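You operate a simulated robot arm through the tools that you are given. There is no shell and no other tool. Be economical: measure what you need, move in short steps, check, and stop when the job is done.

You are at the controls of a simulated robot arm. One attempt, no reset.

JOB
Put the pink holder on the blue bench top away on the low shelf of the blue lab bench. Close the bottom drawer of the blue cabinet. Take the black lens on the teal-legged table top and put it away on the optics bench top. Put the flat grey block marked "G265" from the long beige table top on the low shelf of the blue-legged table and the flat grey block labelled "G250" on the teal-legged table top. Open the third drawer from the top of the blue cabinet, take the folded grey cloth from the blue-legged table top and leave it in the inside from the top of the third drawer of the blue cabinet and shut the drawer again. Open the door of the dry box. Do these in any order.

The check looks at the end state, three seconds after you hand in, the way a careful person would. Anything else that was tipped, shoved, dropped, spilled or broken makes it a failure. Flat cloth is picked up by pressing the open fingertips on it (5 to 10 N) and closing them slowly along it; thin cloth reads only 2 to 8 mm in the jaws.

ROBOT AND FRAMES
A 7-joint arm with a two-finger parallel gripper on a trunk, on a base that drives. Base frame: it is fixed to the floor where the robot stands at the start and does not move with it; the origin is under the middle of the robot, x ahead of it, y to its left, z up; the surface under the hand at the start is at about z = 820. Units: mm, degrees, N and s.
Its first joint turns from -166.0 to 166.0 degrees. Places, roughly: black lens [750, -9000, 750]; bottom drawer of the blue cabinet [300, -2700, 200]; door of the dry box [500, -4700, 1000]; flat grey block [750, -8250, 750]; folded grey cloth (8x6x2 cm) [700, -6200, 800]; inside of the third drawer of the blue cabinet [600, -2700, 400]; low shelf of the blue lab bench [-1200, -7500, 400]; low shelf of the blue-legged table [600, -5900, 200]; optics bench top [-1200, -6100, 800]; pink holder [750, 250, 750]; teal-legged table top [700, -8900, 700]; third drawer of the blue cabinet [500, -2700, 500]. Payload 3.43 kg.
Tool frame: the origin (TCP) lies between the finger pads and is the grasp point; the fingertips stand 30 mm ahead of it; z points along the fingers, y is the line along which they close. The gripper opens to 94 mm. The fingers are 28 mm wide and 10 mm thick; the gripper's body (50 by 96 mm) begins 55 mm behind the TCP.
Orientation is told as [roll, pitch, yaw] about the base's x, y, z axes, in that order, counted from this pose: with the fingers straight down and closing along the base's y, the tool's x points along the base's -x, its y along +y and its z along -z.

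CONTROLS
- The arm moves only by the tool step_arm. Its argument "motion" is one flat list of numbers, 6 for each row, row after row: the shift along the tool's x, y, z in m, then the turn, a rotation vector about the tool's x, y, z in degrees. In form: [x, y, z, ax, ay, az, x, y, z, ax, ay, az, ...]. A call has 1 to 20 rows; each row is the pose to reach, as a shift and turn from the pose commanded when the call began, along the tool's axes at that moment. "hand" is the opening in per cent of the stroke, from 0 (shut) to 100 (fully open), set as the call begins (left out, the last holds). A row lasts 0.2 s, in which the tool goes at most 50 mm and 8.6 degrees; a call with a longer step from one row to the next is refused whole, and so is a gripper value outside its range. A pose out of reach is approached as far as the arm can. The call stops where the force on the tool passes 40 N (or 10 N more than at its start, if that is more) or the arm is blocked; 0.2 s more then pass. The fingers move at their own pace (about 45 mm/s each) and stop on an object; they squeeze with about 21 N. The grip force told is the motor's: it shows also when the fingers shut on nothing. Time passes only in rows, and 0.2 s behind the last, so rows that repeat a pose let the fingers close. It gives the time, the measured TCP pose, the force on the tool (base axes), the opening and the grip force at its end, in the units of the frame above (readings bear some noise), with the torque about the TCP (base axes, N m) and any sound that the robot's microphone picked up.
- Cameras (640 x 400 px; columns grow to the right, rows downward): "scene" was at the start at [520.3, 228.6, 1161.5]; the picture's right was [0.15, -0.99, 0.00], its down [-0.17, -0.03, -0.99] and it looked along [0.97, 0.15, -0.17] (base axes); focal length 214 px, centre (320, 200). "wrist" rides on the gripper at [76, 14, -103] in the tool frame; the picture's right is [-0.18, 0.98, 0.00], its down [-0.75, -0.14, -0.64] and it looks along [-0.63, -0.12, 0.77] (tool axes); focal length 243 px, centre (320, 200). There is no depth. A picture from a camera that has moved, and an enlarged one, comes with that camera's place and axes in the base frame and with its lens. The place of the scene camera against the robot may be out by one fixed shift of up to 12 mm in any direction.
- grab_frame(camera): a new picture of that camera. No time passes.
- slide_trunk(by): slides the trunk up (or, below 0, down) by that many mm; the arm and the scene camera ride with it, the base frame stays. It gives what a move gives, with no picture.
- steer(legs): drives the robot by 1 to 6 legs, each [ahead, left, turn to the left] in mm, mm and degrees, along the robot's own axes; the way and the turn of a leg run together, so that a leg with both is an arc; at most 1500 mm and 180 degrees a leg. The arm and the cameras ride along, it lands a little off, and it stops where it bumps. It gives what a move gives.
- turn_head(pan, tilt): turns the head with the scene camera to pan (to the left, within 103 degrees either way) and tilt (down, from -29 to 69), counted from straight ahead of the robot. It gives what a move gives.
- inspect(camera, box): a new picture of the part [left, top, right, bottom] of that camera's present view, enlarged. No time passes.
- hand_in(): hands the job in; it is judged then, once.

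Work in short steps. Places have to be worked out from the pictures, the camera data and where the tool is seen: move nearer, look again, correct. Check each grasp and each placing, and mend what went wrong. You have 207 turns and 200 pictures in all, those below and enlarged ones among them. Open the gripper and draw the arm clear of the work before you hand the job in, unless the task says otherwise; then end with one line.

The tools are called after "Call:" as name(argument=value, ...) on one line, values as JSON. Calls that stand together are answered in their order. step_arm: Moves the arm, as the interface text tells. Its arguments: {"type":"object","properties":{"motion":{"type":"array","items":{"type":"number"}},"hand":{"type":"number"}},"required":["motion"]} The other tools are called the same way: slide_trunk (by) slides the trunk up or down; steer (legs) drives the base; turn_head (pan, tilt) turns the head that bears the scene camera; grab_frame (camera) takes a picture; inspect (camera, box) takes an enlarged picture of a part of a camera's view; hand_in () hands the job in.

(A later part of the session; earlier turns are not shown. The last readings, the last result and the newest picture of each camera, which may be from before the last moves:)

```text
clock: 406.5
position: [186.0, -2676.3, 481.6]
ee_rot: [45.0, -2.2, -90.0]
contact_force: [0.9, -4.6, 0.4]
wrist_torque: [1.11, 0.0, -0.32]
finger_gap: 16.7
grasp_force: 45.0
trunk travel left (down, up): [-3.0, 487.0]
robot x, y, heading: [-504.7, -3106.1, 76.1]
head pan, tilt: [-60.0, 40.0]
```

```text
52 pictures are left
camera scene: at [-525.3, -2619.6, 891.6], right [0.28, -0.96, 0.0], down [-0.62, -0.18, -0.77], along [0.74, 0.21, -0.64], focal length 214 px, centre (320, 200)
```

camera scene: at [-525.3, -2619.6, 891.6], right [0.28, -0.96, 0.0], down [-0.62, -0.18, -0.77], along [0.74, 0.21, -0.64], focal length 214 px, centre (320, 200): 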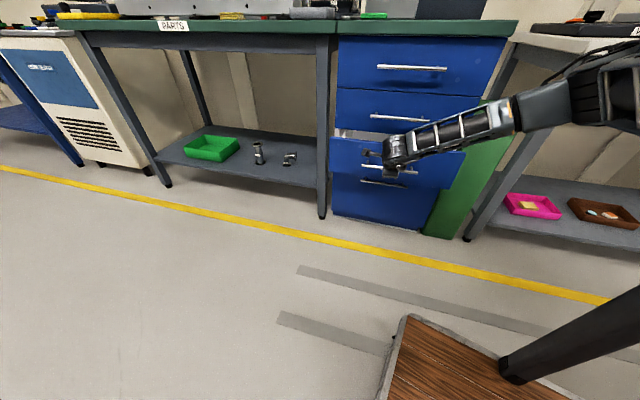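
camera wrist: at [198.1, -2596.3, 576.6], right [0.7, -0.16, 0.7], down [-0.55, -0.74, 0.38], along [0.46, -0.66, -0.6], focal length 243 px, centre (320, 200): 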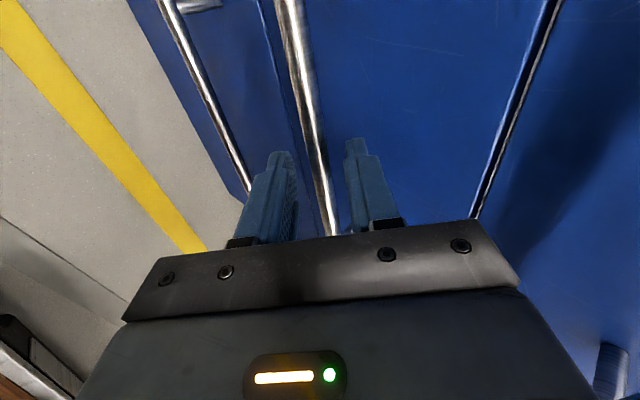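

It slides out nicely (about 90 mm). I continue another ~90 mm.

Call:
steer(legs=[[-11, 44, 0], [-11, 44, 0]])

Call:
step_arm(motion=[0, -0.011, -0.011, 0, 0, 0, 0, -0.021, -0.021, 0, 0, 0, 0, -0.032, -0.032, 0, 0, 0])

Call:
grab_frame(camera="scene")

```text
clock: 408.1
position: [115.3, -2676.0, 480.4]
ee_rot: [45.1, -2.8, -90.3]
contact_force: [-1.1, 0.2, 2.3]
wrist_torque: [0.82, -0.02, -0.69]
finger_gap: 16.8
grasp_force: 45.1
trunk travel left (down, up): [-3.0, 487.0]
robot x, y, heading: [-573.5, -3103.7, 76.9]
head pan, tilt: [-60.0, 40.0]
stopped in leg 2: the robot was blocked; the commanded pose is now the measured one
```

```text
clock: 408.9
position: [69.0, -2675.4, 480.9]
ee_rot: [45.0, -2.7, -90.1]
contact_force: [-0.7, 0.3, -0.2]
wrist_torque: [0.93, 0.02, -0.42]
finger_gap: 16.8
grasp_force: 45.6
trunk travel left (down, up): [-3.0, 487.0]
robot x, y, heading: [-575.3, -3105.7, 76.6]
head pan, tilt: [-60.0, 40.0]
```

```text
51 pictures are left
camera scene: at [-598.5, -2619.9, 891.6], right [0.29, -0.96, 0.0], down [-0.62, -0.19, -0.77], along [0.73, 0.22, -0.64], focal length 214 px, centre (320, 200)
```

scene: 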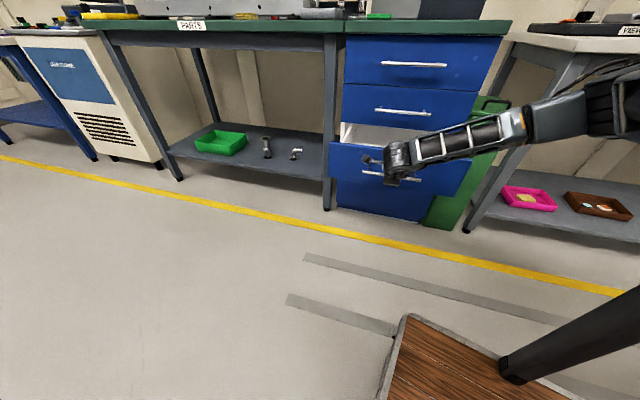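

The third drawer is open about 205 mm. I release the bar and withdraw up and back.

Call:
step_arm(motion=[0, 0, 0, 0, 0, 0, 0, 0, 0, 0, 0, 0, 0, 0, -0.02, 0, 0, 0, 0, 0, -0.05, 0, 0, 0, 0, 0, -0.08, 0, 0, 0, 0, 0, -0.11, 0, 0, 0], hand=40)

Call:
grab_frame(camera="wrist")

```text
clock: 410.3
position: [-7.6, -2675.0, 560.9]
ee_rot: [45.0, -2.8, -90.1]
contact_force: [0.3, -0.3, -1.0]
wrist_torque: [-0.01, 0.0, 0.02]
finger_gap: 37.5
grasp_force: 0.0
trunk travel left (down, up): [-3.0, 487.0]
robot x, y, heading: [-569.8, -3105.8, 76.8]
head pan, tilt: [-60.0, 40.0]
```

```text
50 pictures are left
camera wrist: at [-70.5, -2593.7, 639.7], right [0.69, -0.15, 0.7], down [-0.56, -0.73, 0.39], along [0.46, -0.66, -0.59], focal length 243 px, centre (320, 200)
```

wrist: 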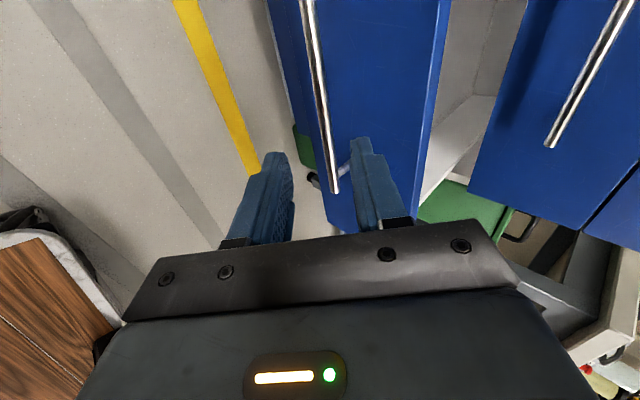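

Drawer is open and the bar free. I level the tool, raise the trunk, and swing the hand back to the front with neutral yaw.

Call:
step_arm(motion=[0, 0, -0.01, 8, 0, 0, 0, -0.005, -0.02, 16, 0, 0, 0, -0.01, -0.03, 24, 0, 0, 0, -0.015, -0.04, 32, 0, 0, 0, -0.02, -0.045, 40, 0, 0, 0, -0.02, -0.05, 45, 2.5, 0])

Call:
slide_trunk(by=330)

Call:
step_arm(motion=[0.0118, -0.0193, 0, 0, 0, -8.3, 0.0236, -0.0385, 0, 0, 0, -16.6, 0.0354, -0.0578, 0, 0, 0, -24.9, 0.0472, -0.077, 0, 0, 0, -33.2, 0.0591, -0.0963, 0, 0, 0, -41.5, 0.0709, -0.1156, 0, 0, 0, -49.8, 0.0827, -0.1348, 0, 0, 0, -58.1, 0.0945, -0.1541, 0, 0, 0, -66.4, 0.1063, -0.1733, 0, 0, 0, -74.7, 0.1181, -0.1926, 0, 0, 0, -83, 0.1299, -0.2119, 0, 0, 0, -91.3, 0.1417, -0.2311, 0, 0, 0, -99.6, 0.1535, -0.2504, 0, 0, 0, -107.9, 0.1653, -0.2696, 0, 0, 0, -116.2, 0.1772, -0.2889, 0, 0, 0, -124.5, 0.189, -0.3082, 0, 0, 0, -132.8, 0.2008, -0.3274, 0, 0, 0, -141.1, 0.2126, -0.3467, 0, 0, 0, -149.4, 0.2244, -0.3659, 0, 0, 0, -157.7, 0.2362, -0.3852, 0, 0, 0, -166])

```text
clock: 411.7
position: [-57.3, -2670.7, 580.2]
ee_rot: [0.0, -0.6, -89.2]
contact_force: [-0.9, 0.1, 0.3]
wrist_torque: [-0.03, 0.01, 0.03]
finger_gap: 37.6
grasp_force: 0.1
trunk travel left (down, up): [-3.0, 487.0]
robot x, y, heading: [-573.3, -3104.1, 76.5]
head pan, tilt: [-60.0, 40.0]
```

```text
clock: 414.9
position: [-57.1, -2671.0, 909.8]
ee_rot: [0.1, -0.6, -89.3]
contact_force: [0.2, -0.2, 0.6]
wrist_torque: [0.0, -0.01, -0.05]
finger_gap: 37.7
grasp_force: 0.0
trunk travel left (down, up): [-333.0, 157.0]
robot x, y, heading: [-570.8, -3105.6, 76.9]
head pan, tilt: [-60.0, 40.0]
```

```text
clock: 419.1
position: [-445.5, -2438.8, 907.0]
ee_rot: [-0.3, 0.5, 76.8]
contact_force: [0.3, 0.1, 0.0]
wrist_torque: [0.02, 0.04, 0.04]
finger_gap: 37.4
grasp_force: 0.0
trunk travel left (down, up): [-333.0, 157.0]
robot x, y, heading: [-574.0, -3105.3, 76.8]
head pan, tilt: [-60.0, 40.0]
```

Neutral posture restored. I raise the trunk, move to the aisle centre and reverse down to y ≈ −6195, then turn to face the blue-legged table.

Call:
slide_trunk(by=150)

Call:
steer(legs=[[0, -170, 0], [0, 0, 13], [-1490, 0, 0], [-1490, 0, 0], [-60, 0, 0], [0, 0, -90]])

Call:
turn_head(pan=0, tilt=35)

Call:
grab_frame(camera="scene")

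```text
clock: 420.9
position: [-446.8, -2438.5, 1057.1]
ee_rot: [-0.2, 0.7, 76.6]
contact_force: [-0.5, 0.1, 0.0]
wrist_torque: [-0.01, 0.01, -0.02]
finger_gap: 37.6
grasp_force: 0.1
trunk travel left (down, up): [-483.0, 7.0]
robot x, y, heading: [-571.0, -3100.5, 76.7]
head pan, tilt: [-60.0, 40.0]
```

```text
clock: 441.5
position: [332.8, -6146.0, 1056.2]
ee_rot: [-0.3, 0.7, 0.3]
contact_force: [-0.1, 0.7, -0.3]
wrist_torque: [0.02, -0.04, 0.0]
finger_gap: 37.2
grasp_force: 0.0
trunk travel left (down, up): [-483.0, 7.0]
robot x, y, heading: [-340.9, -6180.3, 0.6]
head pan, tilt: [-60.0, 40.0]
```

```text
clock: 442.8
position: [332.0, -6147.4, 1055.7]
ee_rot: [-0.2, 0.6, 0.3]
contact_force: [-0.8, -0.7, 0.4]
wrist_torque: [0.01, 0.02, 0.01]
finger_gap: 37.6
grasp_force: 0.0
trunk travel left (down, up): [-483.0, 7.0]
robot x, y, heading: [-342.2, -6176.2, 0.3]
head pan, tilt: [0.0, 35.0]
```

```text
49 pictures are left
camera scene: at [171.3, -5961.4, 1379.1], right [0.01, -1.0, 0.0], down [-0.57, 0.0, -0.82], along [0.82, 0.01, -0.57], focal length 214 px, centre (320, 200)
```

scene: 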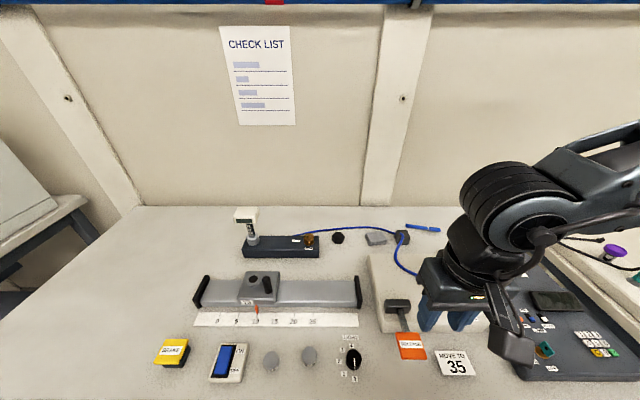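

I zoom in to find the folded grey cloth.

Call:
inspect(camera="scene", box=[240, 210, 460, 347])

Call:
grab_frame(camera="wrist")

```text
2.91 times, centred on (350, 278) of scene
camera zoom: at [171.3, -5961.4, 1379.1], right [0.01, -1.0, 0.0], down [-0.57, 0.0, -0.82], along [0.82, 0.01, -0.57], focal length 624 px, centre (233, -28)
```

zoom: 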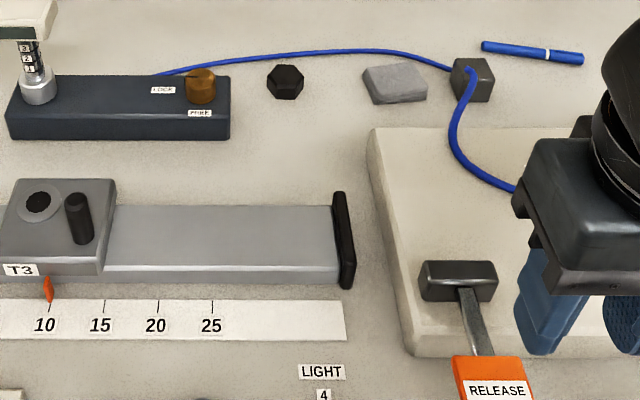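

```text
47 pictures are left
camera wrist: at [257.2, -6132.3, 1161.0], right [0.18, 0.98, -0.01], down [0.76, -0.13, 0.64], along [0.62, -0.12, -0.77], focal length 243 px, centre (320, 200)
```

wrist: 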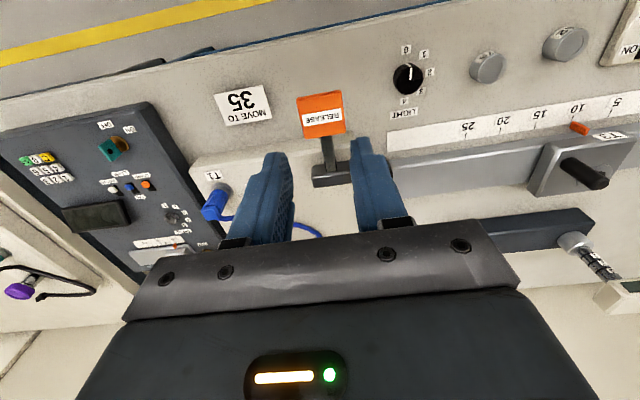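

The folded grey cloth lies at about [750, −6162]. I drive 220 mm closer and hover over it with fingers open.

Call:
steer(legs=[[225, 0, 0]])

Call:
step_arm(motion=[-0.035, -0.003, 0.01, 0, 0, 0, -0.075, -0.006, 0.02, 0, 0, 0, -0.115, -0.009, 0.04, 0, 0, 0, -0.145, -0.012, 0.07, 0, 0, 0, -0.165, -0.014, 0.1, 0, 0, 0, -0.165, -0.014, 0.13, 0, 0, 0, -0.165, -0.014, 0.13, 0, 0, 0], hand=65)

Call:
grab_frame(camera="wrist")

```text
clock: 444.6
position: [562.8, -6140.3, 1056.4]
ee_rot: [-0.3, 0.6, 0.6]
contact_force: [-0.7, 0.4, 0.4]
wrist_torque: [0.02, -0.03, -0.02]
finger_gap: 37.8
grasp_force: 0.0
trunk travel left (down, up): [-483.0, 7.0]
robot x, y, heading: [-114.1, -6175.3, 0.9]
head pan, tilt: [0.0, 35.0]
```

```text
clock: 446.2
position: [726.7, -6153.7, 924.4]
ee_rot: [-0.2, 0.6, 0.7]
contact_force: [0.1, 0.6, -0.6]
wrist_torque: [0.03, 0.01, 0.0]
finger_gap: 61.0
grasp_force: 0.1
trunk travel left (down, up): [-483.0, 7.0]
robot x, y, heading: [-112.5, -6181.0, 0.7]
head pan, tilt: [0.0, 35.0]
```

```text
46 pictures are left
camera wrist: at [651.3, -6141.1, 1028.2], right [0.17, 0.98, -0.01], down [0.76, -0.13, 0.64], along [0.62, -0.11, -0.77], focal length 243 px, centre (320, 200)
```

wrist: 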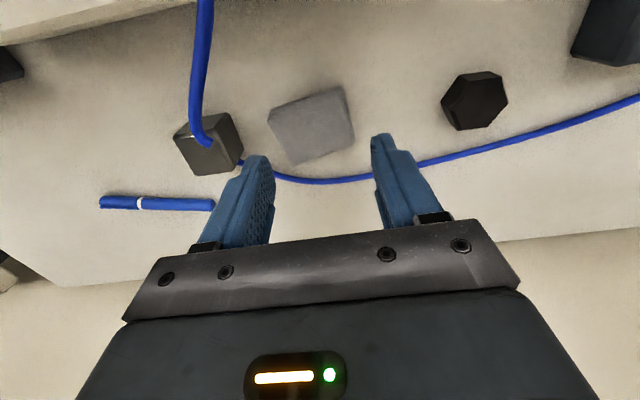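

Cloth centre ≈ [745, −6165], yaw ≈ 8°. I align, open wide and descend around it until the tips touch the table.

Call:
step_arm(motion=[-0.018, -0.011, 0.01, 0, 0, -4, -0.018, -0.011, 0.03, 0, 0, -8, -0.018, -0.011, 0.06, 0, 0, -8, -0.018, -0.011, 0.075, 0, 0, -8, -0.018, -0.011, 0.075, 0, 0, -8], hand=100)

Call:
grab_frame(camera="wrist")

```text
clock: 447.4
position: [744.1, -6165.4, 848.8]
ee_rot: [0.0, 0.6, 8.6]
contact_force: [-0.4, -0.2, -0.3]
wrist_torque: [0.0, -0.02, -0.03]
finger_gap: 94.1
grasp_force: 0.1
trunk travel left (down, up): [-483.0, 7.0]
robot x, y, heading: [-115.3, -6177.3, 0.9]
head pan, tilt: [0.0, 35.0]
```

```text
45 pictures are left
camera wrist: at [666.4, -6162.4, 954.0], right [0.03, 1.0, 0.0], down [0.77, -0.02, 0.63], along [0.63, -0.02, -0.77], focal length 243 px, centre (320, 200)
```

wrist: 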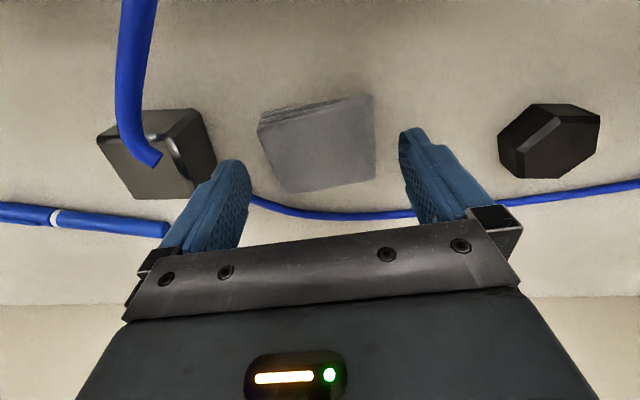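

Aligned; the cloth top seems near z ≈ 780. I shift 10 mm forward and descend slowly to table contact.

Call:
step_arm(motion=[-0.01, 0, 0.01, 0, 0, 0, -0.01, 0, 0.02, 0, 0, 0, -0.01, 0, 0.026, 0, 0, 0, -0.01, 0, 0.031, 0, 0, 0, -0.01, 0, 0.036, 0, 0, 0, -0.01, 0, 0.04, 0, 0, 0, -0.01, 0, 0.044, 0, 0, 0, -0.01, 0, 0.048, 0, 0, 0, -0.01, 0, 0.052, 0, 0, 0, -0.01, 0, 0.055, 0, 0, 0, -0.01, 0, 0.058, 0, 0, 0, -0.01, 0, 0.061, 0, 0, 0, -0.01, 0, 0.064, 0, 0, 0])

Call:
grab_frame(camera="wrist")

```text
clock: 448.2
position: [752.6, -6162.9, 829.6]
ee_rot: [0.0, 0.4, 8.6]
contact_force: [-14.6, -4.9, 28.1]
wrist_torque: [0.88, 0.18, 0.49]
finger_gap: 92.5
grasp_force: 0.0
trunk travel left (down, up): [-483.0, 7.0]
robot x, y, heading: [-113.2, -6179.4, 0.6]
head pan, tilt: [0.0, 35.0]
stopped in row 4: the force on the tool passed its limit at 51 N (the readings are from after the stop); the commanded pose is now the measured one
```

```text
44 pictures are left
camera wrist: at [676.4, -6160.5, 934.5], right [0.03, 1.0, 0.0], down [0.77, -0.03, 0.64], along [0.63, -0.02, -0.77], focal length 243 px, centre (320, 200)
```

wrist: 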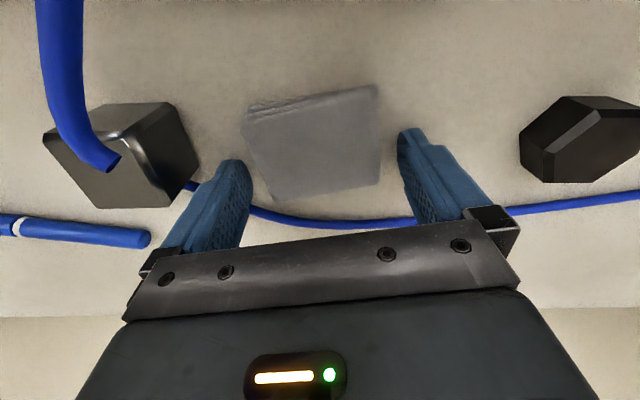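

Table z ≈ 800 again; cloth centre is ≈ [737, −6165]. I lift 2 mm, shift back 14 mm, and close gradually.

Call:
step_arm(motion=[0.004, -0.002, -0.003, 0, 0, 0, 0.009, -0.002, -0.003, 0, 0, 0, 0.014, -0.002, -0.002, 0, 0, 0])

Call:
step_arm(motion=[0, 0, 0, 0, 0, 0, 0, 0, 0, 0, 0, 0], hand=75)

Call:
step_arm(motion=[0, 0, 0, 0, 0, 0, 0, 0, 0, 0, 0, 0], hand=60)

Call:
step_arm(motion=[0, 0, 0, 0, 0, 0, 0, 0, 0, 0, 0, 0], hand=40)

Call:
grab_frame(camera="wrist")

```text
clock: 449.0
position: [740.1, -6166.7, 830.2]
ee_rot: [0.0, 0.6, 8.5]
contact_force: [2.4, -1.3, 2.8]
wrist_torque: [0.17, -0.11, -0.13]
finger_gap: 93.9
grasp_force: 0.1
trunk travel left (down, up): [-483.0, 7.0]
robot x, y, heading: [-110.7, -6175.9, 1.0]
head pan, tilt: [0.0, 35.0]
```

```text
clock: 449.6
position: [741.0, -6166.4, 830.9]
ee_rot: [0.1, 0.5, 8.5]
contact_force: [-0.8, -0.7, 4.9]
wrist_torque: [0.22, 0.02, 0.04]
finger_gap: 70.6
grasp_force: 0.2
trunk travel left (down, up): [-483.0, 7.0]
robot x, y, heading: [-110.1, -6175.9, 0.6]
head pan, tilt: [0.0, 35.0]
```

```text
clock: 450.2
position: [740.1, -6166.6, 831.1]
ee_rot: [0.1, 0.5, 8.4]
contact_force: [-1.2, 2.2, 4.3]
wrist_torque: [0.18, 0.01, 0.11]
finger_gap: 68.6
grasp_force: 20.5
trunk travel left (down, up): [-483.0, 7.0]
robot x, y, heading: [-115.3, -6178.9, 0.8]
head pan, tilt: [0.0, 35.0]
```

```text
clock: 450.8
position: [740.6, -6166.0, 830.1]
ee_rot: [0.0, 0.5, 8.6]
contact_force: [-1.4, 2.3, 4.5]
wrist_torque: [0.25, 0.0, 0.08]
finger_gap: 68.8
grasp_force: 20.8
trunk travel left (down, up): [-483.0, 7.0]
robot x, y, heading: [-116.5, -6177.5, 0.7]
head pan, tilt: [0.0, 35.0]
```

```text
43 pictures are left
camera wrist: at [663.8, -6163.9, 934.5], right [0.03, 1.0, 0.0], down [0.77, -0.03, 0.64], along [0.64, -0.02, -0.77], focal length 243 px, centre (320, 200)
```

wrist: 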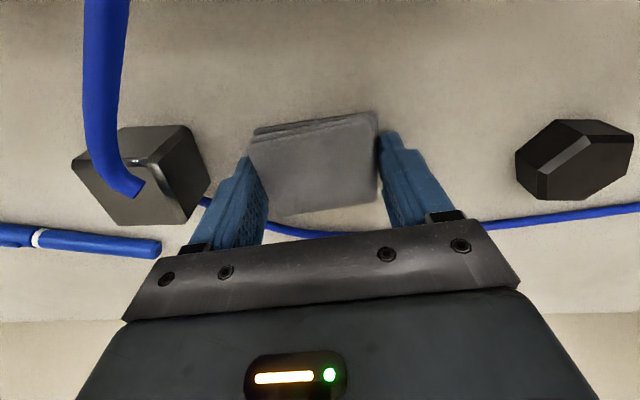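

The cloth is gripped at 69 mm like a block. I lift slowly.

Call:
step_arm(motion=[0, 0, -0.003, 0, 0, 0, 0, 0, -0.008, 0, 0, 0, 0, 0, -0.014, 0, 0, 0, 0, 0, -0.022, 0, 0, 0, 0, 0, -0.03, 0, 0, 0, 0, 0, -0.04, 0, 0, 0, 0, 0, -0.055, 0, 0, 0, 0, 0, -0.075, 0, 0, 0, 0, 0, -0.1, 0, 0, 0, 0, 0, -0.13, 0, 0, 0], hand=0)

Call:
grab_frame(camera="wrist")

```text
clock: 453.0
position: [741.6, -6166.9, 960.4]
ee_rot: [-0.1, 0.5, 8.6]
contact_force: [-0.4, -0.2, -1.5]
wrist_torque: [0.0, 0.01, 0.0]
finger_gap: 68.6
grasp_force: 21.1
trunk travel left (down, up): [-483.0, 7.0]
robot x, y, heading: [-114.3, -6175.0, 1.2]
head pan, tilt: [0.0, 35.0]
```

```text
42 pictures are left
camera wrist: at [665.2, -6164.5, 1064.8], right [0.03, 1.0, 0.0], down [0.77, -0.03, 0.64], along [0.63, -0.02, -0.77], focal length 243 px, centre (320, 200)
```

wrist: 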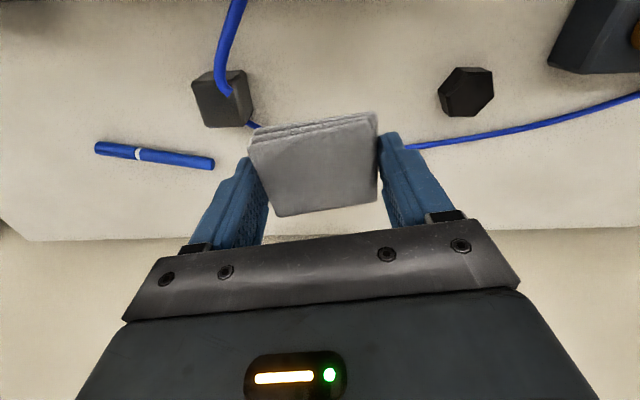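

Cloth held. I lift/retract, drive back up the aisle to the cabinet and face it.

Call:
step_arm(motion=[0.02, 0, -0.03, 0, 0, 0, 0.05, 0, -0.06, 0, 0, 0, 0.085, 0, -0.09, 0, 0, 0, 0.12, 0, -0.11, 0, 0, 0, 0.155, 0, -0.12, 0, 0, 0, 0.175, 0.01, -0.12, 0, 0, 0])

Call:
steer(legs=[[-315, 0, 0], [0, 0, 89], [1450, 0, 0], [1450, 0, 0], [570, 0, 0], [0, 0, -90]])

Call:
turn_head(pan=-10, tilt=60)

Call:
grab_frame(camera="scene")

```text
clock: 454.4
position: [568.3, -6181.7, 1082.3]
ee_rot: [0.0, 0.5, 8.6]
contact_force: [-0.3, -0.3, -0.5]
wrist_torque: [-0.02, 0.0, 0.03]
finger_gap: 68.4
grasp_force: 20.9
trunk travel left (down, up): [-483.0, 7.0]
robot x, y, heading: [-111.6, -6179.4, 0.8]
head pan, tilt: [0.0, 35.0]
```

```text
clock: 478.3
position: [-188.3, -2093.9, 1081.5]
ee_rot: [0.1, 0.5, 74.9]
contact_force: [0.4, 0.2, -0.4]
wrist_torque: [0.01, -0.02, 0.02]
finger_gap: 68.7
grasp_force: 21.2
trunk travel left (down, up): [-483.0, 7.0]
robot x, y, heading: [-471.2, -2714.2, 67.0]
head pan, tilt: [0.0, 35.0]
stopped in leg 6: the robot was blocked; the commanded pose is now the measured one
```

```text
clock: 479.2
position: [-189.4, -2092.1, 1081.8]
ee_rot: [0.0, 0.6, 75.1]
contact_force: [-1.1, 0.6, 0.3]
wrist_torque: [0.0, -0.01, -0.01]
finger_gap: 68.5
grasp_force: 21.2
trunk travel left (down, up): [-483.0, 7.0]
robot x, y, heading: [-466.3, -2719.5, 66.9]
head pan, tilt: [-10.0, 60.0]
```

```text
41 pictures are left
camera scene: at [-457.7, -2189.0, 1344.9], right [0.84, -0.54, 0.0], down [-0.47, -0.73, -0.5], along [0.27, 0.42, -0.87], focal length 214 px, centre (320, 200)
```

scene: 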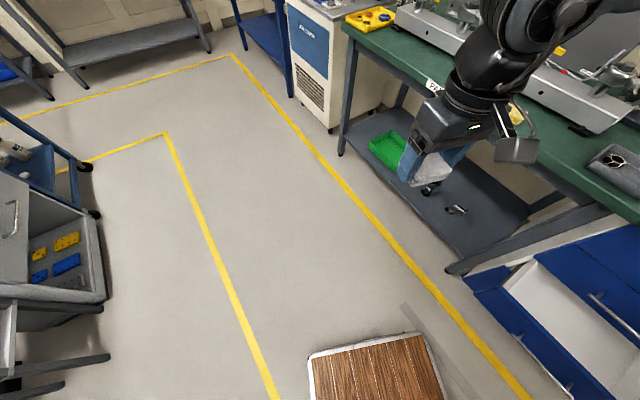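

Blocked by something behind-left; I move 75 mm toward the cabinet and finish the turn.

Call:
steer(legs=[[30, -70, 0], [0, 0, -67]])

Call:
turn_head(pan=-20, tilt=60)

Call:
grab_frame(camera="scene")

```text
clock: 483.2
position: [291.0, -2727.1, 1081.1]
ee_rot: [0.0, 0.6, 8.1]
contact_force: [0.5, 0.2, -0.1]
wrist_torque: [-0.01, -0.01, -0.02]
finger_gap: 68.7
grasp_force: 20.8
trunk travel left (down, up): [-483.0, 7.0]
robot x, y, heading: [-391.4, -2713.5, 0.4]
head pan, tilt: [-10.0, 60.0]
```

```text
clock: 483.9
position: [290.9, -2727.7, 1081.4]
ee_rot: [0.0, 0.5, 8.1]
contact_force: [-0.1, 0.9, -0.3]
wrist_torque: [-0.03, -0.02, 0.01]
finger_gap: 68.7
grasp_force: 21.1
trunk travel left (down, up): [-483.0, 7.0]
robot x, y, heading: [-392.0, -2717.7, 0.3]
head pan, tilt: [-20.0, 60.0]
```

```text
40 pictures are left
camera scene: at [98.4, -2523.6, 1344.8], right [-0.34, -0.94, 0.0], down [-0.81, 0.29, -0.5], along [0.47, -0.17, -0.87], focal length 214 px, centre (320, 200)
```

scene: 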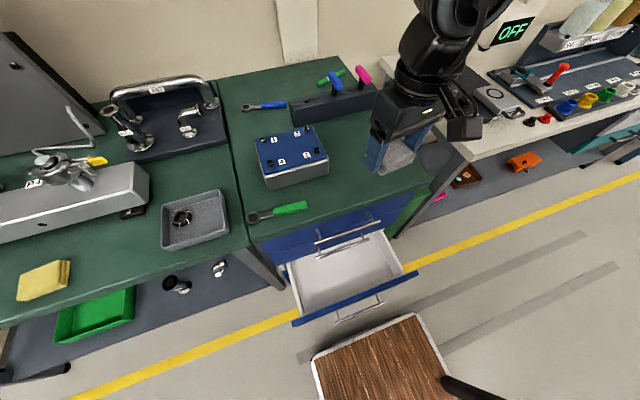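

The open drawer is visible. I back up 55 mm and rotate the tool to yaw −90° above the drawer.

Call:
steer(legs=[[-55, 0, 0]])

Call:
step_arm(motion=[0.0025, 0.0032, 0, 0, 0, 7.55, 0.005, 0.0065, 0, 0, 0, 15.1, 0.0075, 0.0097, 0, 0, 0, 22.65, 0.01, 0.0129, 0, 0, 0, 30.2, 0.0125, 0.0161, 0, 0, 0, 37.75, 0.015, 0.0193, 0, 0, 0, 45.3, 0.0175, 0.0226, 0, 0, 0, 52.85, 0.02, 0.0258, 0, 0, 0, 60.4, 0.0225, 0.029, 0, 0, 0, 67.95, 0.025, 0.0322, 0, 0, 0, 75.5, 0.0275, 0.0355, 0, 0, 0, 83.05, 0.03, 0.0387, 0, 0, 0, 90.6, 0.0325, 0.0419, 0, 0, 0, 98, 0.0325, 0.0419, 0, 0, 0, 98])

Call:
grab_frame(camera="wrist")

```text
clock: 484.8
position: [236.1, -2727.8, 1081.3]
ee_rot: [0.0, 0.5, 8.1]
contact_force: [-0.2, 0.2, 1.0]
wrist_torque: [-0.01, 0.05, -0.05]
finger_gap: 68.9
grasp_force: 21.2
trunk travel left (down, up): [-483.0, 7.0]
robot x, y, heading: [-449.7, -2720.4, 0.5]
head pan, tilt: [-20.0, 60.0]
```

```text
clock: 487.8
position: [196.9, -2690.1, 1083.6]
ee_rot: [-0.4, 0.1, -90.0]
contact_force: [0.0, 0.4, -1.4]
wrist_torque: [-0.02, 0.0, -0.02]
finger_gap: 69.0
grasp_force: 20.9
trunk travel left (down, up): [-483.0, 7.0]
robot x, y, heading: [-448.7, -2717.1, 0.1]
head pan, tilt: [-20.0, 60.0]
```

```text
39 pictures are left
camera wrist: at [212.0, -2614.6, 1186.1], right [0.98, -0.18, -0.01], down [-0.14, -0.75, 0.64], along [-0.12, -0.63, -0.77], focal length 243 px, centre (320, 200)
```

wrist: 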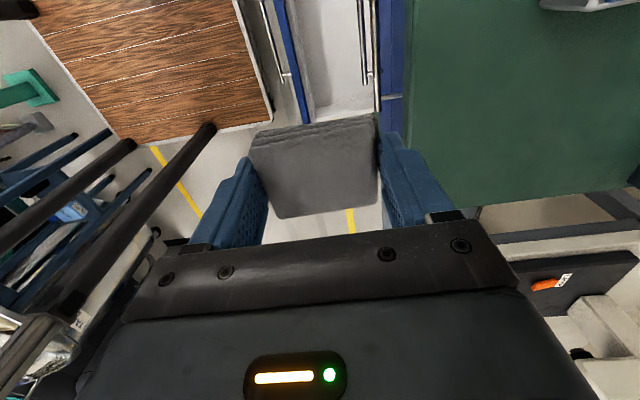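

The drawer interior (x ≈ 140–320) is right below. I lower the trunk.

Call:
slide_trunk(by=-400)

Call:
slide_trunk(by=-78)

Call:
grab_frame(camera="wrist")

Call:
grab_frame(camera="scene")

```text
clock: 491.7
position: [197.0, -2690.0, 681.4]
ee_rot: [-0.5, -0.1, -89.9]
contact_force: [-0.2, 0.4, 0.4]
wrist_torque: [0.01, 0.0, 0.04]
finger_gap: 68.7
grasp_force: 21.3
trunk travel left (down, up): [-83.0, 407.0]
robot x, y, heading: [-447.2, -2715.4, 0.2]
head pan, tilt: [-20.0, 60.0]
```

```text
clock: 492.8
position: [196.9, -2690.3, 604.1]
ee_rot: [-0.4, 0.0, -89.9]
contact_force: [-0.5, 0.5, 0.0]
wrist_torque: [-0.02, -0.04, 0.04]
finger_gap: 68.8
grasp_force: 20.8
trunk travel left (down, up): [-5.0, 485.0]
robot x, y, heading: [-446.2, -2721.0, -0.0]
head pan, tilt: [-20.0, 60.0]
```

```text
38 pictures are left
camera wrist: at [211.9, -2614.6, 708.1], right [0.98, -0.18, -0.01], down [-0.13, -0.75, 0.64], along [-0.12, -0.63, -0.77], focal length 243 px, centre (320, 200)
```

wrist: 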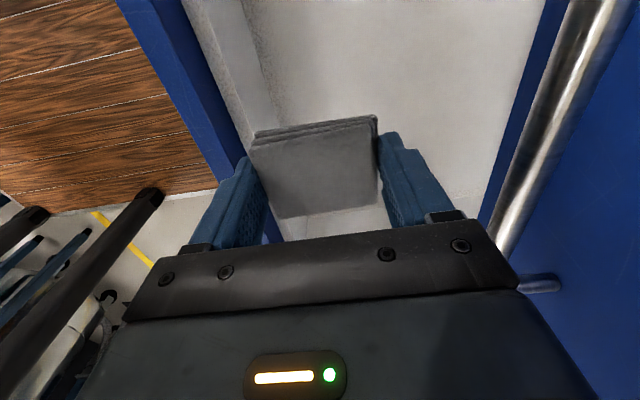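

```text
37 pictures are left
camera scene: at [42.8, -2524.0, 866.8], right [-0.34, -0.94, 0.0], down [-0.81, 0.29, -0.5], along [0.47, -0.17, -0.87], focal length 214 px, centre (320, 200)
```

scene: 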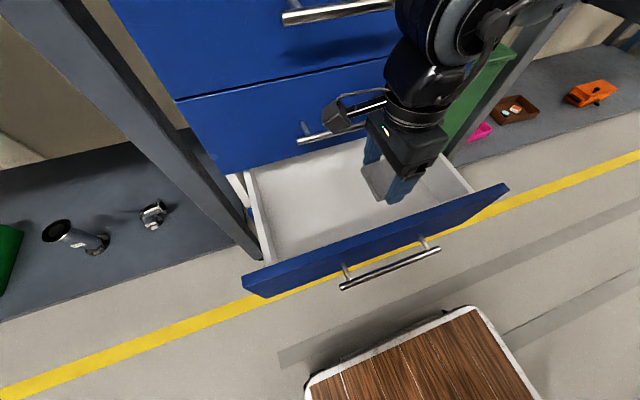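

Well placed over the drawer. I shift 10 mm toward the cabinet and lower into it.

Call:
step_arm(motion=[0, 0.01, 0.02, 0, 0, 0, 0, 0.01, 0.05, 0, 0, 0, 0, 0.01, 0.08, 0, 0, 0, 0, 0.01, 0.105, 0, 0, 0, 0, 0.01, 0.12, 0, 0, 0, 0, 0.01, 0.13, 0, 0, 0, 0, 0.01, 0.138, 0, 0, 0, 0, 0.01, 0.145, 0, 0, 0, 0, 0.01, 0.15, 0, 0, 0, 0, 0.01, 0.155, 0, 0, 0, 0, 0.01, 0.16, 0, 0, 0, 0, 0.01, 0.165, 0, 0, 0])

Call:
grab_frame(camera="wrist")

Call:
inspect(camera="scene", box=[230, 80, 520, 310])

```text
clock: 494.5
position: [210.4, -2690.5, 471.1]
ee_rot: [0.2, 0.0, -89.9]
contact_force: [1.2, -3.7, 25.0]
wrist_torque: [0.01, 0.78, 0.12]
finger_gap: 68.4
grasp_force: 21.0
trunk travel left (down, up): [-5.0, 485.0]
robot x, y, heading: [-448.5, -2716.0, 0.0]
head pan, tilt: [-20.0, 60.0]
stopped in row 8: the force on the tool passed its limit at 58 N (the readings are from after the stop); the commanded pose is now the measured one
```

```text
36 pictures are left
camera wrist: at [223.0, -2614.4, 574.7], right [0.98, -0.18, 0.0], down [-0.14, -0.75, 0.64], along [-0.12, -0.63, -0.77], focal length 243 px, centre (320, 200)
```

wrist: 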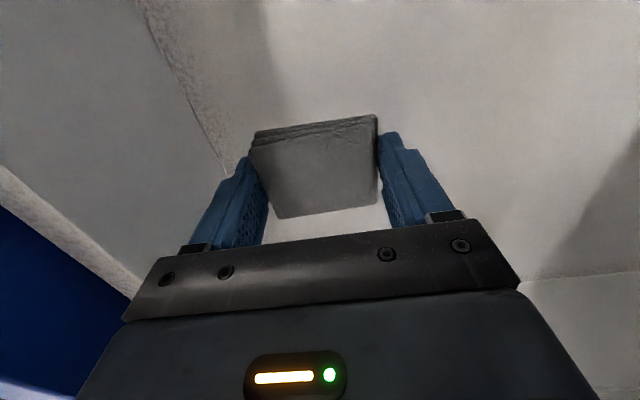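

```text
1.74 times, centred on (375, 195) of scene
camera zoom: at [42.5, -2524.2, 867.4], right [-0.34, -0.94, 0.0], down [-0.81, 0.29, -0.5], along [0.47, -0.17, -0.87], focal length 373 px, centre (224, 209)
```

zoom: 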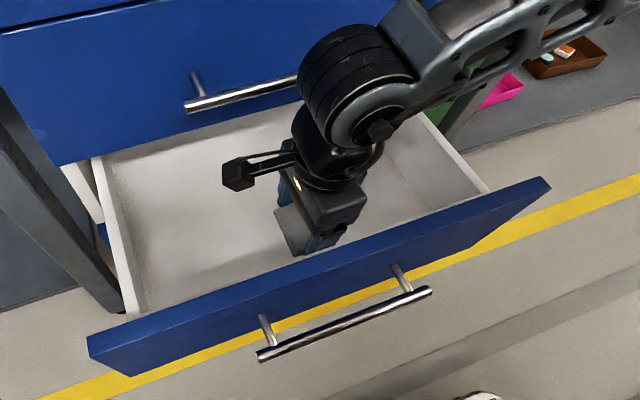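

The cloth touches the drawer floor (z ≈ 441). I release and rise straight up.

Call:
step_arm(motion=[0, 0, -0.002, 0, 0, 0, 0, 0, -0.002, 0, 0, 0, 0, 0, -0.002, 0, 0, 0], hand=85)

Call:
step_arm(motion=[0, 0, -0.004, 0, 0, 0, 0, 0, -0.02, 0, 0, 0, 0, -0.003, -0.05, 0, 0, 0, 0, -0.006, -0.085, 0, 0, 0, 0, -0.01, -0.12, 0, 0, 0, 0, -0.01, -0.155, 0, 0, 0])

Call:
grab_frame(camera="wrist")

```text
clock: 495.3
position: [208.2, -2690.2, 471.4]
ee_rot: [-0.1, 0.0, -89.8]
contact_force: [-0.1, -0.5, 0.2]
wrist_torque: [-0.01, -0.01, -0.03]
finger_gap: 79.8
grasp_force: 0.0
trunk travel left (down, up): [-5.0, 485.0]
robot x, y, heading: [-448.2, -2714.9, 0.1]
head pan, tilt: [-20.0, 60.0]
```

```text
clock: 496.7
position: [198.1, -2690.1, 624.8]
ee_rot: [-0.1, 0.1, -89.9]
contact_force: [0.5, -0.2, 0.8]
wrist_torque: [0.03, 0.01, -0.04]
finger_gap: 80.0
grasp_force: 0.1
trunk travel left (down, up): [-5.0, 485.0]
robot x, y, heading: [-449.1, -2717.9, 0.2]
head pan, tilt: [-20.0, 60.0]
```

```text
34 pictures are left
camera wrist: at [212.3, -2614.2, 728.3], right [0.98, -0.18, 0.0], down [-0.14, -0.75, 0.64], along [-0.12, -0.63, -0.77], focal length 243 px, centre (320, 200)
```

wrist: 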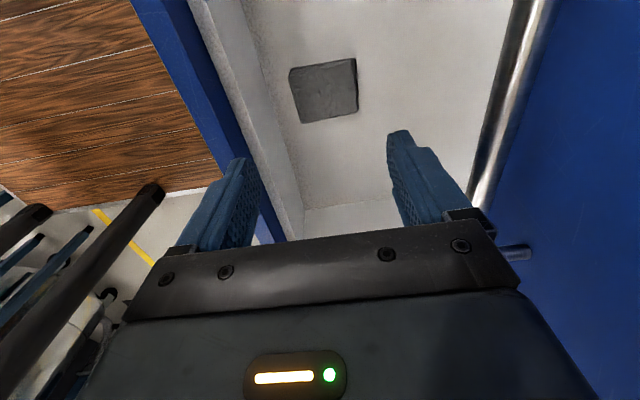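

The cloth lies in the drawer. I raise the hand, turn it back to neutral yaw, and reposition the base to the side stance to push the drawer shut.

Call:
slide_trunk(by=300)

Call:
step_arm(motion=[0, -0.002, 0, 0, 0, -8.2, 0, -0.004, 0, 0, 0, -16.4, 0, -0.006, 0, 0, 0, -24.6, 0, -0.008, 0, 0, 0, -32.8, 0, -0.008, 0, 0, 0, -41, 0, -0.008, 0, 0, 0, -49.2, 0, -0.008, 0, 0, 0, -57.4, 0, -0.008, 0, 0, 0, -65.6, 0, -0.008, 0, 0, 0, -73.8, 0, -0.008, 0, 0, 0, -82, 0, -0.008, 0, 0, 0, -90], hand=0)

Call:
steer(legs=[[55, 0, 0], [0, 0, 76], [-390, 0, 0], [0, 60, 0]])

```text
clock: 499.7
position: [198.5, -2690.0, 924.0]
ee_rot: [-0.1, 0.1, -89.9]
contact_force: [0.1, 0.7, -0.9]
wrist_torque: [-0.02, 0.0, -0.03]
finger_gap: 80.1
grasp_force: 0.1
trunk travel left (down, up): [-305.0, 185.0]
robot x, y, heading: [-448.7, -2714.5, 0.2]
head pan, tilt: [-20.0, 60.0]
```

```text
clock: 502.1
position: [190.5, -2689.9, 925.2]
ee_rot: [-0.1, 0.0, 0.3]
contact_force: [0.7, 0.0, 0.0]
wrist_torque: [0.0, 0.04, -0.01]
finger_gap: 0.1
grasp_force: 21.0
trunk travel left (down, up): [-305.0, 185.0]
robot x, y, heading: [-448.0, -2714.9, 0.4]
head pan, tilt: [-20.0, 60.0]
```

```text
clock: 508.9
position: [-415.2, -2454.2, 924.3]
ee_rot: [-0.1, 0.1, 76.2]
contact_force: [-0.1, -0.4, -0.8]
wrist_torque: [0.0, 0.01, -0.01]
finger_gap: 0.2
grasp_force: 21.3
trunk travel left (down, up): [-305.0, 185.0]
robot x, y, heading: [-543.4, -3079.8, 76.1]
head pan, tilt: [-20.0, 60.0]
```

In position. I swing the closed hand around in front of the drawer and lower the trunk.

Call:
step_arm(motion=[0.0105, -0.0414, 0, 0, 0, 3.64, 0.021, -0.0829, 0, 0, 0, 7.28, 0.0315, -0.1243, 0, 0, 0, 10.9, 0.042, -0.1657, 0, 0, 0, 14.5, 0.0525, -0.2071, 0, 0, 0, 18.2, 0.063, -0.2486, 0, 0, 0, 21.8, 0.0736, -0.29, 0, 0, 0, 25.5, 0.0841, -0.3314, 0, 0, 0, 29.1, 0.0946, -0.3728, 0, 0, 0, 32.7, 0.1051, -0.4143, 0, 0, 0, 36.4, 0.1156, -0.4557, 0, 0, 0, 40, 0.1156, -0.4557, 0, 0, 0, 40])

Call:
slide_trunk(by=-300)

Call:
step_arm(motion=[0, 0, 0.01, 0, -7.5, 0, 0, 0, 0.02, 0, -15, 0, 0, 0, 0.04, 0, -22.5, 0, 0, 0, 0.06, 0, -30, 0, 0, 0, 0.08, 0, -37.5, 0, 0, 0, 0.1, 0, -42, 0, 0, 0, 0.1, 0, -42, 0])

Call:
turn_head(pan=-60, tilt=45)

Call:
grab_frame(camera="scene")

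Call:
grab_frame(camera="wrist")

```text
clock: 511.5
position: [-1.5, -2675.2, 925.1]
ee_rot: [0.0, 0.0, 36.2]
contact_force: [-0.3, 0.2, -0.2]
wrist_torque: [-0.01, -0.02, -0.02]
finger_gap: 0.1
grasp_force: 21.0
trunk travel left (down, up): [-305.0, 185.0]
robot x, y, heading: [-537.9, -3082.4, 76.1]
head pan, tilt: [-20.0, 60.0]
```

```text
clock: 514.5
position: [-1.1, -2674.0, 624.7]
ee_rot: [0.0, 0.1, 36.3]
contact_force: [-0.2, -0.7, -0.6]
wrist_torque: [0.0, -0.01, 0.0]
finger_gap: 0.2
grasp_force: 21.2
trunk travel left (down, up): [-5.0, 485.0]
robot x, y, heading: [-541.9, -3083.2, 75.9]
head pan, tilt: [-20.0, 60.0]
```

```text
clock: 516.3
position: [-6.7, -2643.2, 525.1]
ee_rot: [-1.6, -42.1, 41.9]
contact_force: [0.3, -1.2, -0.1]
wrist_torque: [-0.02, 0.0, 0.01]
finger_gap: 0.0
grasp_force: 20.8
trunk travel left (down, up): [-5.0, 485.0]
robot x, y, heading: [-544.6, -3084.0, 76.3]
head pan, tilt: [-20.0, 60.0]
stopped in row 7: the arm was blocked; the commanded pose is now the measured one
```

```text
clock: 517.4
position: [-8.2, -2641.5, 527.1]
ee_rot: [-1.1, -42.0, 41.4]
contact_force: [0.5, 0.0, -0.2]
wrist_torque: [0.01, -0.01, 0.0]
finger_gap: 0.1
grasp_force: 20.7
trunk travel left (down, up): [-5.0, 485.0]
robot x, y, heading: [-544.5, -3081.4, 76.4]
head pan, tilt: [-60.0, 45.0]
```

```text
33 pictures are left
camera scene: at [-567.0, -2597.8, 884.9], right [0.28, -0.96, 0.0], down [-0.68, -0.2, -0.71], along [0.68, 0.2, -0.71], focal length 214 px, centre (320, 200)
```

scene: 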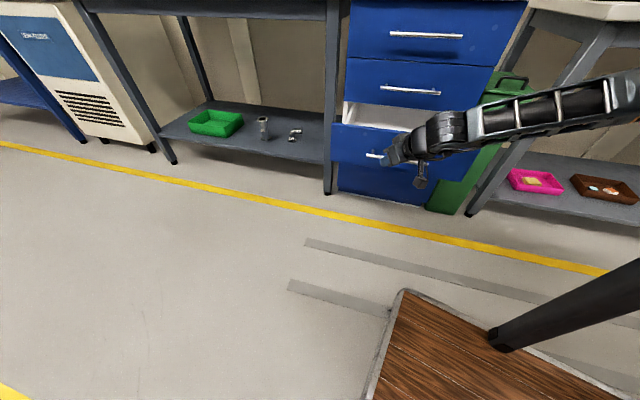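

```text
32 pictures are left
camera wrist: at [-112.5, -2713.0, 552.9], right [-0.54, 0.84, 0.11], down [0.18, -0.01, 0.98], along [0.82, 0.55, -0.15], focal length 243 px, centre (320, 200)
```

wrist: 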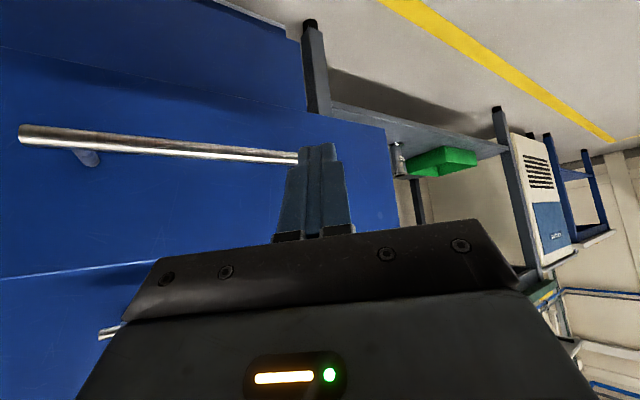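

The fist points at the panel just above the bar. I center in y, then push by sidestepping the base toward the cabinet.

Call:
steer(legs=[[-39, -9.6, 0], [23, -95, 0], [12, -48, 0], [12, -48, 0]])

Call:
grab_frame(camera="scene")

```text
clock: 520.0
position: [190.2, -2684.3, 527.9]
ee_rot: [-1.4, -41.9, 41.6]
contact_force: [0.7, 0.7, -0.2]
wrist_torque: [-0.01, -0.05, 0.0]
finger_gap: 0.0
grasp_force: 21.5
trunk travel left (down, up): [-5.0, 485.0]
robot x, y, heading: [-346.9, -3125.9, 76.4]
head pan, tilt: [-60.0, 45.0]
```

```text
31 pictures are left
camera scene: at [-369.7, -2638.4, 885.7], right [0.28, -0.96, 0.0], down [-0.68, -0.2, -0.71], along [0.68, 0.2, -0.71], focal length 214 px, centre (320, 200)
```

scene: 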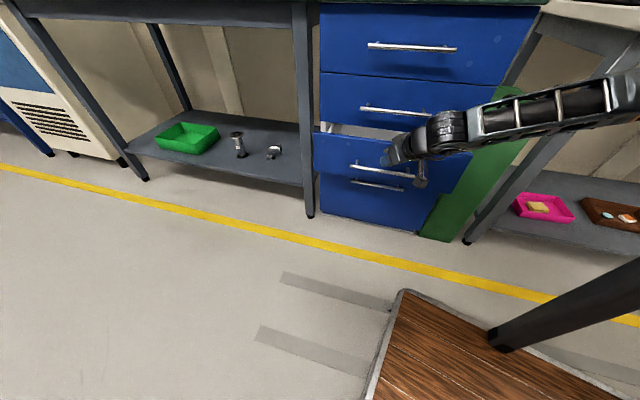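

It is closing. I continue with smaller legs.

Call:
steer(legs=[[12, -48, 0], [7, -30, 0], [4, -14, 0]])

Call:
inspect(camera="scene", box=[290, 20, 510, 245])

```text
clock: 521.8
position: [284.0, -2682.1, 528.0]
ee_rot: [-1.3, -42.1, 41.6]
contact_force: [0.2, 0.1, 0.6]
wrist_torque: [0.0, 0.03, -0.02]
finger_gap: 0.1
grasp_force: 21.7
trunk travel left (down, up): [-5.0, 485.0]
robot x, y, heading: [-251.2, -3123.5, 76.2]
head pan, tilt: [-60.0, 45.0]
```

```text
1.78 times, centred on (400, 132) of scene
camera zoom: at [-276.0, -2638.3, 886.0], right [0.28, -0.96, 0.0], down [-0.68, -0.2, -0.71], along [0.68, 0.2, -0.71], focal length 381 px, centre (178, 320)
```

zoom: 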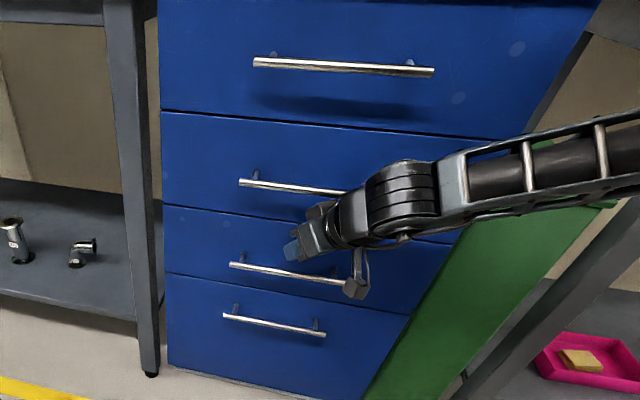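

It looks shut. I nudge a few more millimetres to make sure.

Call:
steer(legs=[[2, -8, 0]])

Call:
steer(legs=[[2, -6, 0]])

```text
clock: 522.6
position: [285.5, -2681.9, 526.3]
ee_rot: [-0.8, -41.6, 41.7]
contact_force: [-0.2, -0.2, 0.3]
wrist_torque: [0.02, 0.03, -0.03]
finger_gap: 0.0
grasp_force: 21.0
trunk travel left (down, up): [-5.0, 485.0]
robot x, y, heading: [-243.1, -3125.6, 76.2]
head pan, tilt: [-60.0, 45.0]
stopped in leg 1: the force on the tool passed its limit at 52 N (the readings are from after the stop); the commanded pose is now the measured one
```

```text
clock: 523.4
position: [285.2, -2680.6, 525.8]
ee_rot: [-0.5, -41.2, 41.7]
contact_force: [-2.0, -0.1, 1.4]
wrist_torque: [-0.01, -0.06, 0.03]
finger_gap: 0.0
grasp_force: 21.0
trunk travel left (down, up): [-5.0, 485.0]
robot x, y, heading: [-244.0, -3121.0, 76.0]
head pan, tilt: [-60.0, 45.0]
stopped in leg 1: the force on the tool passed its limit at 56 N (the readings are from after the stop); the commanded pose is now the measured one
```

Firm stop: the drawer is shut. I back away and inspect the cabinet.

Call:
steer(legs=[[-36, 145, 0], [-24, 97, 0]])

Call:
step_arm(motion=[0, 0.0, -0.02, 0, 7, 0, 0, 0, -0.05, 0, 14, 0, 0, 0, -0.08, 0, 21, 0, 0, 0, -0.1, 0, 28, 0, 0, 0, -0.11, 0, 35, 0, 0, 0, -0.12, 0, 41, 0])

Call:
slide_trunk(by=330)

Call:
grab_frame(camera="scene")

```text
clock: 525.5
position: [31.5, -2680.1, 525.3]
ee_rot: [-0.5, -41.2, 41.6]
contact_force: [-0.3, 0.4, 0.2]
wrist_torque: [0.01, 0.01, 0.02]
finger_gap: 0.1
grasp_force: 20.9
trunk travel left (down, up): [-5.0, 485.0]
robot x, y, heading: [-495.3, -3118.3, 76.3]
head pan, tilt: [-60.0, 45.0]
```

```text
clock: 526.8
position: [-62.8, -2712.3, 570.3]
ee_rot: [7.7, -2.0, 40.1]
contact_force: [0.7, -0.9, 0.4]
wrist_torque: [-0.01, 0.02, -0.01]
finger_gap: 0.0
grasp_force: 21.2
trunk travel left (down, up): [-5.0, 485.0]
robot x, y, heading: [-498.1, -3119.0, 76.5]
head pan, tilt: [-60.0, 45.0]
stopped in row 6: the arm was blocked; the commanded pose is now the measured one
```

```text
clock: 530.1
position: [-61.3, -2712.9, 899.2]
ee_rot: [7.7, -2.0, 40.0]
contact_force: [-0.2, -0.5, -0.8]
wrist_torque: [-0.01, 0.01, 0.0]
finger_gap: 0.0
grasp_force: 20.7
trunk travel left (down, up): [-335.0, 155.0]
robot x, y, heading: [-493.9, -3122.0, 76.1]
head pan, tilt: [-60.0, 45.0]
```

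```text
29 pictures are left
camera scene: at [-520.0, -2638.7, 1216.3], right [0.28, -0.96, 0.0], down [-0.68, -0.2, -0.71], along [0.68, 0.2, -0.71], focal length 214 px, centre (320, 200)
```

scene: 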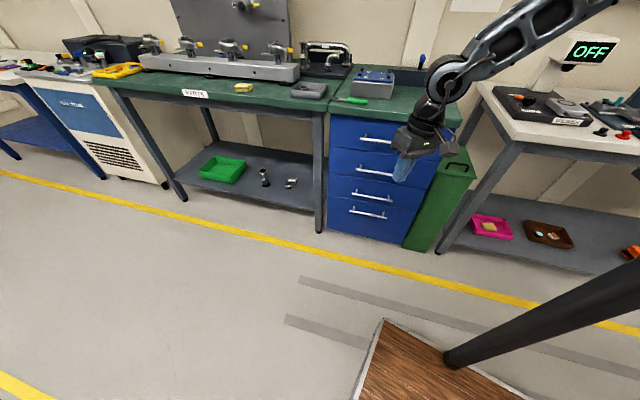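

Call:
inspect(camera="scene", box=[310, 100, 470, 250])

Call:
turn_head(pan=-103, tilt=15)

Call:
grab_frame(camera="scene")

```text
2.67 times, centred on (390, 175) of scene
camera zoom: at [-520.0, -2638.7, 1216.3], right [0.28, -0.96, 0.0], down [-0.68, -0.2, -0.71], along [0.68, 0.2, -0.71], focal length 572 px, centre (133, 267)
```

zoom: 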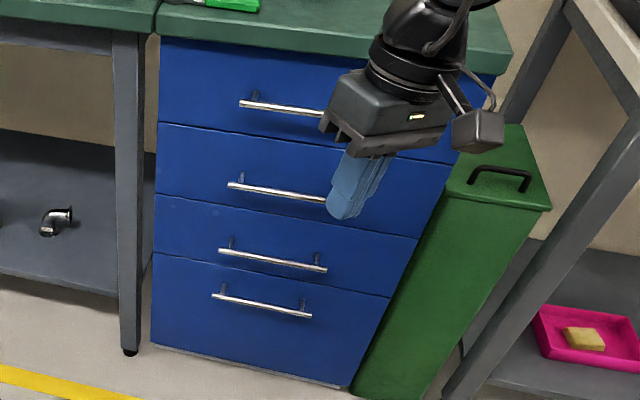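

```text
clock: 531.2
position: [-61.8, -2712.0, 899.6]
ee_rot: [7.6, -2.0, 40.2]
contact_force: [-1.0, -0.1, -0.4]
wrist_torque: [0.0, -0.03, 0.0]
finger_gap: 0.0
grasp_force: 20.8
trunk travel left (down, up): [-335.0, 155.0]
robot x, y, heading: [-495.2, -3124.8, 76.2]
head pan, tilt: [-103.0, 15.0]
```

```text
27 pictures are left
camera scene: at [-514.7, -2703.4, 1263.1], right [-0.45, -0.89, 0.0], down [-0.23, 0.12, -0.97], along [0.86, -0.43, -0.26], focal length 214 px, centre (320, 200)
```

scene: 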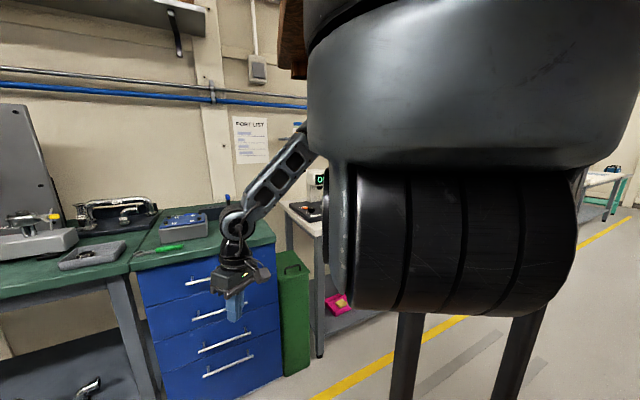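

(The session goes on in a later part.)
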